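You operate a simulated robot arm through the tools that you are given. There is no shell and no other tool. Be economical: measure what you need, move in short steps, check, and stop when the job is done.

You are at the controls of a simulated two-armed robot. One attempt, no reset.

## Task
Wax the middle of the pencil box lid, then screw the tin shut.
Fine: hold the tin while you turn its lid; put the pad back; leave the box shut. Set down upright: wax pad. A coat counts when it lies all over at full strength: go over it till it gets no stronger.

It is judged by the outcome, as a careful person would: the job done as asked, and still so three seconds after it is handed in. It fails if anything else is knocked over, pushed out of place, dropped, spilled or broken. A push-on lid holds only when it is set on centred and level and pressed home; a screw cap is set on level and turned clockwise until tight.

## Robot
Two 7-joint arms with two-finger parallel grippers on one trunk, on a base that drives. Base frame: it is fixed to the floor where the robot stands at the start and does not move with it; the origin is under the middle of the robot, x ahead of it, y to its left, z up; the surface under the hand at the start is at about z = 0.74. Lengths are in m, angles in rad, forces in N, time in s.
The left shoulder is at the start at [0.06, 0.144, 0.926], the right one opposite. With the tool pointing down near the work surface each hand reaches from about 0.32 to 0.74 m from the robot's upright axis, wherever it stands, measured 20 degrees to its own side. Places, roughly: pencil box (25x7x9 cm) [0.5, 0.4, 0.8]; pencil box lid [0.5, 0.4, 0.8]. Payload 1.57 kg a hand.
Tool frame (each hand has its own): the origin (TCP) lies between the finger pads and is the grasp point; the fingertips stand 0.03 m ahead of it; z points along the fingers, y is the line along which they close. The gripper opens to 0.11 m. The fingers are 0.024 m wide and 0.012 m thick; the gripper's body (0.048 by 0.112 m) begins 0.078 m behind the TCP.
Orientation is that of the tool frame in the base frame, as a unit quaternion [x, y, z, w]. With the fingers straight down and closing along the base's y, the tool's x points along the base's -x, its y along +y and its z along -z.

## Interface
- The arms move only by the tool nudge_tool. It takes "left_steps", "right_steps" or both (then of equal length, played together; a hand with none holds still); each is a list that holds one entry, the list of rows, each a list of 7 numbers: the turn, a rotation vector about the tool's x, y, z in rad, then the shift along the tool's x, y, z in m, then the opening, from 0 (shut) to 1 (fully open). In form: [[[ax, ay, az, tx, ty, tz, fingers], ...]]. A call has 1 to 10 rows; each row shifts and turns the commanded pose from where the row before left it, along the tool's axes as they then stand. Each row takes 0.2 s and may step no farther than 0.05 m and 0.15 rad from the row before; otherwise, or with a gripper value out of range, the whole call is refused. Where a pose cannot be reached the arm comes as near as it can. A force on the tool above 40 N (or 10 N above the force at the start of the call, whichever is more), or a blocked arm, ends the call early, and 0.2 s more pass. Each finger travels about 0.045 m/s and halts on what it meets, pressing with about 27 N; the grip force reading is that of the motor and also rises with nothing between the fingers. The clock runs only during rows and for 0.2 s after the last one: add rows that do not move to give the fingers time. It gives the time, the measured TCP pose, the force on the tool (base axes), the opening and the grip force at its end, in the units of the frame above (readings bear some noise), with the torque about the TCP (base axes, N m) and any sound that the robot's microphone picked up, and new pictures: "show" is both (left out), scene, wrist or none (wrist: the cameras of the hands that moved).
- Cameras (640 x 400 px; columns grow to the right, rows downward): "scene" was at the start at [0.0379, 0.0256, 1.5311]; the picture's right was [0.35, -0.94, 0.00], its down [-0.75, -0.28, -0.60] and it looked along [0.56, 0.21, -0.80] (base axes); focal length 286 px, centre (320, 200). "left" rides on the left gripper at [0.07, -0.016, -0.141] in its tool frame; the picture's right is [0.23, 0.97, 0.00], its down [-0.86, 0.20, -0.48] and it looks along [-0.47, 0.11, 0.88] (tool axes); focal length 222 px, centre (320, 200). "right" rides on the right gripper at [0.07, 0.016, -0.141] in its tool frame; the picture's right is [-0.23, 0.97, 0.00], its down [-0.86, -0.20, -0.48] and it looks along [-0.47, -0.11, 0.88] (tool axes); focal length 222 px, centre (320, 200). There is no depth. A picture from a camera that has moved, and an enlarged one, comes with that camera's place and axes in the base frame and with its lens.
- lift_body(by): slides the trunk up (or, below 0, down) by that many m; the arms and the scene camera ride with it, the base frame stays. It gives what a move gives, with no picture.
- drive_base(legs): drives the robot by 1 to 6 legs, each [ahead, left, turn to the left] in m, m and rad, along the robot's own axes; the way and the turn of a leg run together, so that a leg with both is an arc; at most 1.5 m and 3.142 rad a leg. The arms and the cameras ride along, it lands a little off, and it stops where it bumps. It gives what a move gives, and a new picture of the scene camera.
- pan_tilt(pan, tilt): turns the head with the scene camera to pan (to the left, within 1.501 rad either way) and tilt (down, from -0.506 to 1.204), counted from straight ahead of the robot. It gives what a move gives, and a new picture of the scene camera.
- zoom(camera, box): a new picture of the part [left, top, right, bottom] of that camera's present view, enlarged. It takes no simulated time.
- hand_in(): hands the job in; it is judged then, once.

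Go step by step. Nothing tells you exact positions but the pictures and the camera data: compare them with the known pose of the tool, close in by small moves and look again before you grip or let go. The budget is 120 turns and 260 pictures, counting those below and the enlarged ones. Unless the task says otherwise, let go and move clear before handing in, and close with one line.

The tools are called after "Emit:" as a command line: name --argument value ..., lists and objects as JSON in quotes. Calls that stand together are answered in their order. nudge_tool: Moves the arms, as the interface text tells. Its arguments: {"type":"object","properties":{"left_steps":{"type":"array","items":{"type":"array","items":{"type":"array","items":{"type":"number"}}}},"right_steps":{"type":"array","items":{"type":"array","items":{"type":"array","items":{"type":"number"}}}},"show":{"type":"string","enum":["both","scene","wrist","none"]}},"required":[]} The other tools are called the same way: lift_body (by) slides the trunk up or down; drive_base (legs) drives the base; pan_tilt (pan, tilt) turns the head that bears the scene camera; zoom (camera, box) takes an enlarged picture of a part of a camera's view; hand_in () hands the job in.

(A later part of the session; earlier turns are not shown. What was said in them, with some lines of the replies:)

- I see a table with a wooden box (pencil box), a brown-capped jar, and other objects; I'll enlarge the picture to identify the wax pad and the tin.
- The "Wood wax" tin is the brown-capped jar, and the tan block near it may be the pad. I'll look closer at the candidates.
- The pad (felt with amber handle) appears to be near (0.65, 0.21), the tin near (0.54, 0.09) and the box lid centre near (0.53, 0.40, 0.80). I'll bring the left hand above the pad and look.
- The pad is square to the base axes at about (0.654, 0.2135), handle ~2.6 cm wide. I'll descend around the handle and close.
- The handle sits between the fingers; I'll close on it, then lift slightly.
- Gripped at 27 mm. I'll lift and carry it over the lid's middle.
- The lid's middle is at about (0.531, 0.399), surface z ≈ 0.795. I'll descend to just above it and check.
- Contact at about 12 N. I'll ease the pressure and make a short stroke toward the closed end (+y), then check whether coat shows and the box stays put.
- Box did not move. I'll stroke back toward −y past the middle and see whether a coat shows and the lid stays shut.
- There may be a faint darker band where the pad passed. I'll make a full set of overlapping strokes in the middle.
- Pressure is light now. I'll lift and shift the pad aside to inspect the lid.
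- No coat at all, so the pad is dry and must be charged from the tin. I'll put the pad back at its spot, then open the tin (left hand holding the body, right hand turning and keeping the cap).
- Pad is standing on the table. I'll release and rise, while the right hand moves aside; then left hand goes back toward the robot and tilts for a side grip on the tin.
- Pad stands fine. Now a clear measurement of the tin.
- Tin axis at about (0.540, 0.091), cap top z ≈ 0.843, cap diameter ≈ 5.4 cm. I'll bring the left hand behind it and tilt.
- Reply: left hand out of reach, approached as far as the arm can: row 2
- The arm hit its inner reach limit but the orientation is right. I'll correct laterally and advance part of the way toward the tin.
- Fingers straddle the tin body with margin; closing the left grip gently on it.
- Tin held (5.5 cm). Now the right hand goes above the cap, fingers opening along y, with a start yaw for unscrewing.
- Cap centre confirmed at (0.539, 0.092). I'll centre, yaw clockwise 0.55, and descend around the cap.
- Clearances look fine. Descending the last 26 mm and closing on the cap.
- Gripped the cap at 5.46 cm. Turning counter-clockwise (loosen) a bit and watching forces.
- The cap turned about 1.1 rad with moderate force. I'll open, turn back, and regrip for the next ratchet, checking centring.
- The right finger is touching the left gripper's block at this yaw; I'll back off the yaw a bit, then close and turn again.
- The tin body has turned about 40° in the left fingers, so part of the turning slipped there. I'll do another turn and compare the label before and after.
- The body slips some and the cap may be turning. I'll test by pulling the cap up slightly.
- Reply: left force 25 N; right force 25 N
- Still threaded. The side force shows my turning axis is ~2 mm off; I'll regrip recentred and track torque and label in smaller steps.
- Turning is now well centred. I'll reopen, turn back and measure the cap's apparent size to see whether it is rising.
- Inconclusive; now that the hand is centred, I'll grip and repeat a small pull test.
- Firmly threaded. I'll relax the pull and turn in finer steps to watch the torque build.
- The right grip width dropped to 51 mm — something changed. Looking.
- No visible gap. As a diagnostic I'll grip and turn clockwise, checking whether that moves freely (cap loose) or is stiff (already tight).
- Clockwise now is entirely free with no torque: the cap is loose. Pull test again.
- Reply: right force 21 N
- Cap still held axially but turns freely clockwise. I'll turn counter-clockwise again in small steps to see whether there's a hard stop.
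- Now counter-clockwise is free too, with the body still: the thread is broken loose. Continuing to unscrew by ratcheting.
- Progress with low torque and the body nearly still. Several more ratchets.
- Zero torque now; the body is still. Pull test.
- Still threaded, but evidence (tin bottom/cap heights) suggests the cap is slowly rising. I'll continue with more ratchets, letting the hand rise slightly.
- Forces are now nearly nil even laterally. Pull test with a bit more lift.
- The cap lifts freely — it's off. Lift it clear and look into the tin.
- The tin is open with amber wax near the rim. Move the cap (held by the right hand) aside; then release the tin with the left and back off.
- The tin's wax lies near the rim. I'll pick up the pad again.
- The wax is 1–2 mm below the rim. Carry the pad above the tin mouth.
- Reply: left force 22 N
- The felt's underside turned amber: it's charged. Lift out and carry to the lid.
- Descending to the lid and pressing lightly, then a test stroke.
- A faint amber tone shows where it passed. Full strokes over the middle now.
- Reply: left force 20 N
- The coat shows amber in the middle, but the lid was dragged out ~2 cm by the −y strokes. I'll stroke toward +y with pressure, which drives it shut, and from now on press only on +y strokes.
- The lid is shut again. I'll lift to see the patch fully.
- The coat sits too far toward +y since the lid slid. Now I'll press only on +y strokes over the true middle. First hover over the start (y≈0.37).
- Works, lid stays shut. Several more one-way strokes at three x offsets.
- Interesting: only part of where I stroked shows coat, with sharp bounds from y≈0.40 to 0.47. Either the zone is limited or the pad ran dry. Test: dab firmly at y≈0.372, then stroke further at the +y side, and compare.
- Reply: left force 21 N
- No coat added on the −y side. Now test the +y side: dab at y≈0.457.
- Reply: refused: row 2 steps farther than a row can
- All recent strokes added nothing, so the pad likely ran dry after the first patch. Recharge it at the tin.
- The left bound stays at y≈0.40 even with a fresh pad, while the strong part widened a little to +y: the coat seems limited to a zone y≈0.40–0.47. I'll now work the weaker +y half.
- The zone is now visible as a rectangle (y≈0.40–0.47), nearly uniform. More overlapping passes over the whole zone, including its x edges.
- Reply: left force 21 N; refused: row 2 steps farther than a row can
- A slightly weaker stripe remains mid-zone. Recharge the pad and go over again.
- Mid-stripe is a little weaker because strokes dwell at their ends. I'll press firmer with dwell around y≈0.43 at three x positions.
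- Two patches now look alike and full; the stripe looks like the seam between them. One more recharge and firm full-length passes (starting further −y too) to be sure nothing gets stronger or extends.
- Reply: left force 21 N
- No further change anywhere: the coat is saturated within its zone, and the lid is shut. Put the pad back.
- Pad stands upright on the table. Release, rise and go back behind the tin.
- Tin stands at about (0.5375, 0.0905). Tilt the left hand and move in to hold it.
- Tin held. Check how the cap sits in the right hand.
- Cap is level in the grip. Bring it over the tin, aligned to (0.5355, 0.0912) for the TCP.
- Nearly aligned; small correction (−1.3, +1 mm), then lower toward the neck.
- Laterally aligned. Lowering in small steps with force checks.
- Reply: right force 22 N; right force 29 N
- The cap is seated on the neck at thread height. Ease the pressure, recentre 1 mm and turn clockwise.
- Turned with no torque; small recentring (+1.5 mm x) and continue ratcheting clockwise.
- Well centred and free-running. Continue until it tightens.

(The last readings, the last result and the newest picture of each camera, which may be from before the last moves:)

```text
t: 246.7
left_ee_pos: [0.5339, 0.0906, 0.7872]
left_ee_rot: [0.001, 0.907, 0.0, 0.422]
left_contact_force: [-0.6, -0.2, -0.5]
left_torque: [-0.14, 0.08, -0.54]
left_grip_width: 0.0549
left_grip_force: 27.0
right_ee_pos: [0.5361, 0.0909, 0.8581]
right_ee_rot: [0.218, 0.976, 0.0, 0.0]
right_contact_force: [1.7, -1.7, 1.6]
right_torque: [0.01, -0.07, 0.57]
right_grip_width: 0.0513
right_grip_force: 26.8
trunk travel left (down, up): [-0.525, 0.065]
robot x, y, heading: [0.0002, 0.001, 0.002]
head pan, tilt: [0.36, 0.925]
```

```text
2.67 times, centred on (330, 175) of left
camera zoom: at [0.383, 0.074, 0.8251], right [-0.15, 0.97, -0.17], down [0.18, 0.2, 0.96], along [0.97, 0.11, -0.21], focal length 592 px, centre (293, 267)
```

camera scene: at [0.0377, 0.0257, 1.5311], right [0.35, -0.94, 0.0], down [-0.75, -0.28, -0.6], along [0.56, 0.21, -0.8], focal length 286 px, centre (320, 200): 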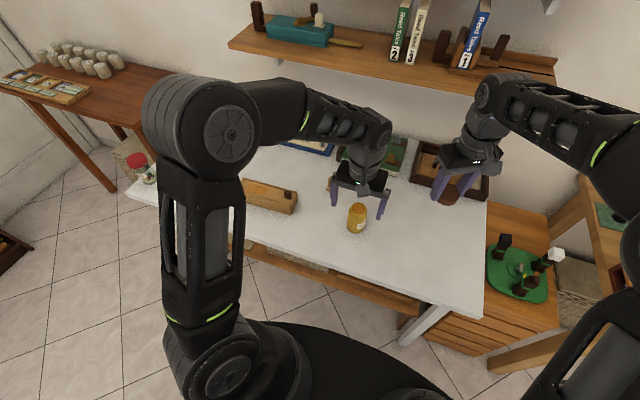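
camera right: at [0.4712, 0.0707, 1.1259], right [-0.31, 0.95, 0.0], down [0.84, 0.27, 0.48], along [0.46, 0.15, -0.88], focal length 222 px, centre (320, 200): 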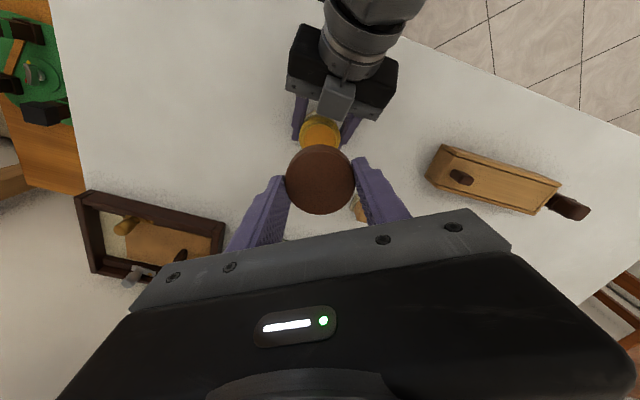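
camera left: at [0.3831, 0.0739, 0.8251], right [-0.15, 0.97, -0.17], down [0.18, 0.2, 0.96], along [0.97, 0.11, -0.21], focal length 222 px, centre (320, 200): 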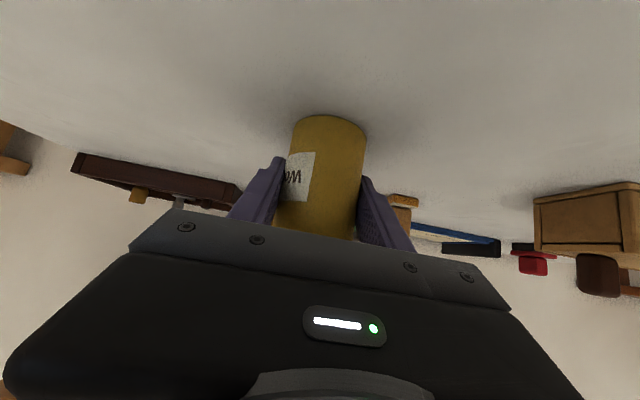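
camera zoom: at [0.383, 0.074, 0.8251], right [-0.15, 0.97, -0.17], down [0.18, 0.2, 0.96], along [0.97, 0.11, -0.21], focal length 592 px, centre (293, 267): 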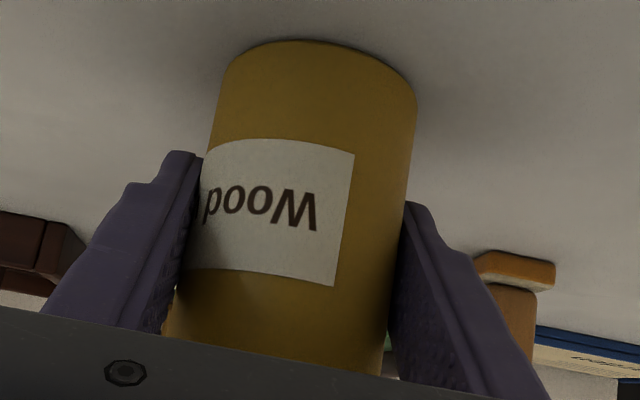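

Torque climbed to 0.7 N·m and the body slips: it's tight. One more clockwise turn to confirm, then release.

Emit:
nudge_tool --right_steps '[[[0, 0, 0, 0, 0, 0, 0.5], [0, 0, 0, 0, 0, 0, 0.64], [0, 0, -0.14, 0, 0, 0, 0.64], [0, 0, -0.14, 0, 0, 0, 0.64], [0, 0, -0.14, 0, 0, 0, 0.64], [0, 0, -0.14, 0, 0, 0, 0.64], [0, 0, -0.14, 0, 0, 0, 0.64], [0, 0, -0.14, 0, 0, 0, 0.64], [0, 0, -0.14, 0, 0, 0, 0.6], [0, 0, 0, 0, 0, 0, 0.4]]]' --show "none"

Emit:
nudge_tool --right_steps '[[[0, 0, 0, 0, 0, 0, 0.3], [0, 0, 0, 0, 0, 0, 0.3], [0, 0, 0.12, 0, 0, 0, 0.3], [0, 0, 0.12, 0, 0, 0, 0.3]]]' --show "none"

Emit:
nudge_tool --right_steps '[[[0, 0, 0.12, 0, 0, 0, 0.3], [0, 0, 0.12, 0, 0, 0, 0.3], [0, 0, 0.12, 0, 0, 0, 0.3], [0, 0, 0.12, 0, 0, 0, 0.3]]]' --show "none"

Emit:
zoom --camera "left" --box '[240, 100, 420, 250]'

Emit:
zoom --camera "scene" --box '[335, 185, 385, 235]'

```text
t: 248.9
left_ee_pos: [0.5338, 0.0899, 0.7869]
left_ee_rot: [0.0, 0.907, 0.0, 0.422]
left_contact_force: [0.8, -1.1, 0.9]
left_torque: [0.03, 0.08, 0.0]
left_grip_width: 0.0552
left_grip_force: 26.8
right_ee_pos: [0.5373, 0.0897, 0.858]
right_ee_rot: [-0.269, 0.963, 0.0, 0.0]
right_contact_force: [-0.7, 1.9, 0.5]
right_torque: [0.02, 0.03, 0.03]
right_grip_width: 0.0542
right_grip_force: 13.5
trunk travel left (down, up): [-0.525, 0.065]
robot x, y, heading: [-0.0013, -0.0057, -0.002]
head pan, tilt: [0.36, 0.925]
```

```text
t: 249.9
left_ee_pos: [0.5344, 0.0911, 0.7875]
left_ee_rot: [0.0, 0.907, 0.0, 0.421]
left_contact_force: [-0.3, -2.3, 0.7]
left_torque: [0.06, -0.01, -0.17]
left_grip_width: 0.0544
left_grip_force: 27.2
right_ee_pos: [0.5373, 0.0911, 0.8579]
right_ee_rot: [-0.149, 0.989, 0.001, 0.0]
right_contact_force: [1.0, 2.1, -0.3]
right_torque: [0.06, -0.02, 0.25]
right_grip_width: 0.0535
right_grip_force: 26.7
trunk travel left (down, up): [-0.525, 0.065]
robot x, y, heading: [0.0013, -0.002, 0.004]
head pan, tilt: [0.36, 0.925]
```

```text
t: 250.9
left_ee_pos: [0.535, 0.0898, 0.7862]
left_ee_rot: [0.001, 0.907, -0.001, 0.422]
left_contact_force: [-0.9, -1.1, -0.6]
left_torque: [0.18, -0.07, -0.79]
left_grip_width: 0.055
left_grip_force: 27.1
right_ee_pos: [0.538, 0.0911, 0.8574]
right_ee_rot: [0.091, 0.996, 0.0, 0.0]
right_contact_force: [0.5, 0.8, -0.2]
right_torque: [-0.15, 0.03, 0.82]
right_grip_width: 0.0511
right_grip_force: 26.9
trunk travel left (down, up): [-0.525, 0.065]
robot x, y, heading: [-0.0033, -0.0026, 0.006]
head pan, tilt: [0.36, 0.925]
```

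```text
2.67 times, centred on (330, 175) of left
camera zoom: at [0.383, 0.074, 0.825], right [-0.15, 0.97, -0.17], down [0.18, 0.2, 0.96], along [0.97, 0.11, -0.21], focal length 592 px, centre (293, 267)
```

zoom: 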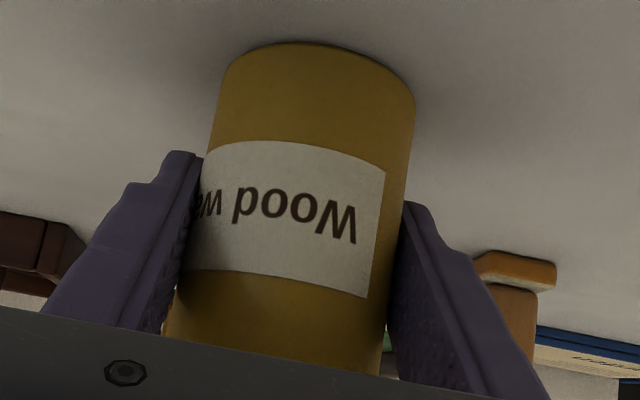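

```text
8.00 times, centred on (360, 210) of scene
camera zoom: at [0.0381, 0.0256, 1.5311], right [0.35, -0.94, 0.0], down [-0.75, -0.28, -0.6], along [0.56, 0.21, -0.8], focal length 2292 px, centre (0, 120)
```

zoom: 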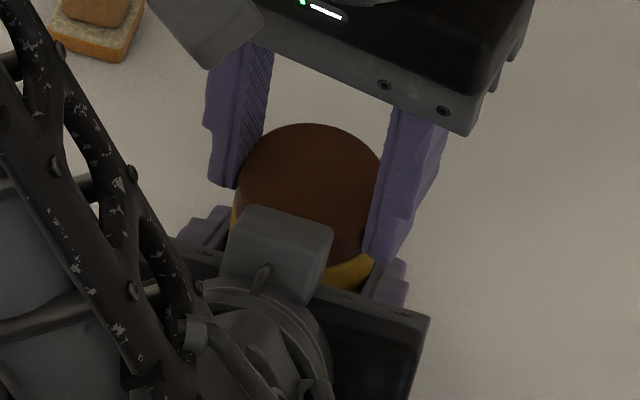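

Tight (0.8 N·m). Release the cap and lift the right hand away, then release the tin and retreat the left.

Emit:
nudge_tool --right_steps '[[[0, 0, 0, 0, 0, 0, 0.5], [0, 0, 0, 0, 0, 0, 0.65], [0, 0, 0, 0, 0, -0.02, 0.7], [0, 0, 0, 0, 0, -0.04, 0.8], [0, 0, 0, 0, 0, -0.05, 1], [0, 0, 0, 0, -0.04, -0.02, 1], [0, 0, 0, 0, -0.045, 0, 1], [0, 0, 0, 0, -0.045, 0, 1], [0, 0, 0, 0, -0.045, 0, 1]]]' --show "none"

Emit:
nudge_tool --left_steps '[[[0, 0, 0, 0, 0, 0, 0.4], [0, 0, 0, 0, 0, 0, 0.6], [0, 0, 0, 0, 0, 0, 0.8], [0, 0, 0, 0, 0, 0, 1], [0, 0, 0, 0, 0, 0, 1], [0, 0, 0, 0, 0, -0.03, 1], [0, 0, 0, 0, 0, -0.037, 1], [0, 0, 0, -0.0255, 0, -0.0215, 1], [0, 0, 0, -0.0255, 0, -0.0215, 1], [0, 0, 0, -0.0255, 0, -0.0215, 1]]]' --show "none"

Emit:
nudge_tool --left_steps '[[[0, 0.145, 0, 0, 0, 0, 1], [0, 0.145, 0, 0, 0, 0, 1], [0, 0.145, 0, 0, 0, 0, 1], [0, 0.145, 0, 0, 0, 0, 1], [0, 0.145, 0, 0, 0, 0, 1], [0, 0.144, 0, 0, 0, 0, 1], [0, 0, 0, 0.02, 0.03, -0.03, 1], [0, 0, 0, 0.02, 0.03, -0.03, 1], [0, 0, 0, 0.01, 0.04, -0.02, 1], [0, 0, 0, 0, 0.04, -0.02, 1]]]' --show "scene"

Emit:
zoom --camera "scene" --box '[220, 150, 400, 250]'

```text
t: 252.9
left_ee_pos: [0.5345, 0.0906, 0.7862]
left_ee_rot: [0.0, 0.907, 0.0, 0.422]
left_contact_force: [0.3, 0.6, -0.6]
left_torque: [-0.01, -0.01, 0.02]
left_grip_width: 0.0547
left_grip_force: 26.6
right_ee_pos: [0.5046, -0.0826, 0.9869]
right_ee_rot: [0.089, 0.996, 0.001, 0.0]
right_contact_force: [-0.4, -0.8, -0.4]
right_torque: [0.03, 0.02, -0.01]
right_grip_width: 0.1101
right_grip_force: 0.1
trunk travel left (down, up): [-0.525, 0.065]
robot x, y, heading: [-0.0006, 0.0005, 0.002]
head pan, tilt: [0.36, 0.925]
```

```text
t: 255.1
left_ee_pos: [0.4818, 0.0897, 0.9316]
left_ee_rot: [0.0, 0.907, 0.0, 0.421]
left_contact_force: [-0.2, -0.7, -0.2]
left_torque: [-0.02, -0.02, 0.0]
left_grip_width: 0.11
left_grip_force: 0.1
right_ee_pos: [0.5033, -0.0822, 0.9873]
right_ee_rot: [0.089, 0.996, 0.001, 0.0]
right_contact_force: [0.5, 0.6, 0.1]
right_torque: [-0.03, -0.02, 0.02]
right_grip_width: 0.1099
right_grip_force: 0.0
trunk travel left (down, up): [-0.525, 0.065]
robot x, y, heading: [0.0013, 0.0048, 0.002]
head pan, tilt: [0.36, 0.925]
```

```text
t: 257.3
left_ee_pos: [0.4333, 0.2316, 1.0298]
left_ee_rot: [0.0, 1.0, -0.001, 0.0]
left_contact_force: [-0.1, 0.6, -0.3]
left_torque: [-0.04, 0.01, 0.01]
left_grip_width: 0.1101
left_grip_force: 0.1
right_ee_pos: [0.5047, -0.0825, 0.9881]
right_ee_rot: [0.09, 0.996, 0.0, 0.0]
right_contact_force: [-1.0, -0.4, 0.6]
right_torque: [0.0, 0.01, -0.04]
right_grip_width: 0.1099
right_grip_force: 0.0
trunk travel left (down, up): [-0.525, 0.065]
robot x, y, heading: [0.0045, -0.0014, -0.002]
head pan, tilt: [0.36, 0.925]
camera scene: at [0.0378, 0.0259, 1.531], right [0.35, -0.94, 0.0], down [-0.75, -0.28, -0.6], along [0.56, 0.21, -0.8], focal length 286 px, centre (320, 200)
```

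scene: 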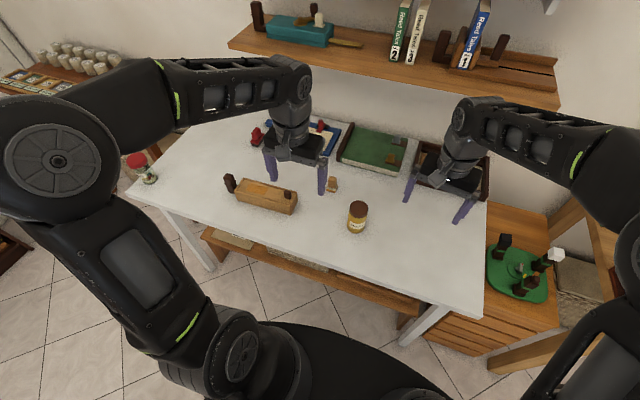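

```text
3.56 times, centred on (310, 200) of scene
camera zoom: at [0.0378, 0.0259, 1.531], right [0.35, -0.94, 0.0], down [-0.75, -0.28, -0.6], along [0.56, 0.21, -0.8], focal length 1018 px, centre (356, 200)
```

zoom: 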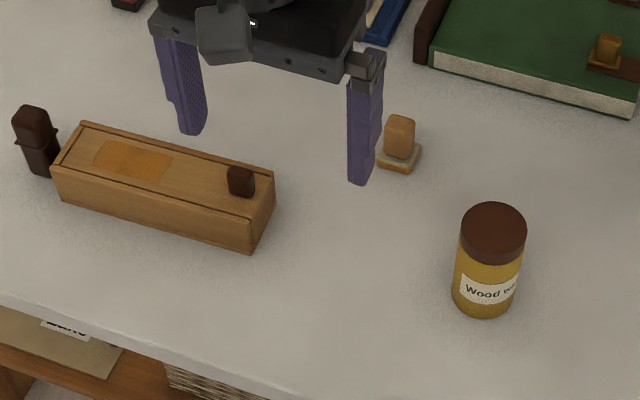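

The tin is capped tight and upright, the pad stands upright in its place, and the box is shut. The wax coat is even and stopped getting stronger on the last passes. Both hands are clear, so I'm handing it in.

Emit:
hand_in

```text
The job is handed in.
```

I waxed the pencil box lid, screwed the tin shut until it was tight, put the pad back upright in its place, and left the box shut. The wax only took on a rectangle lying toward the far end of the lid, not quite its exact middle. That patch was even and stopped getting stronger. While I was waxing, the lid slid about 2 cm open once, and I pushed it shut again.
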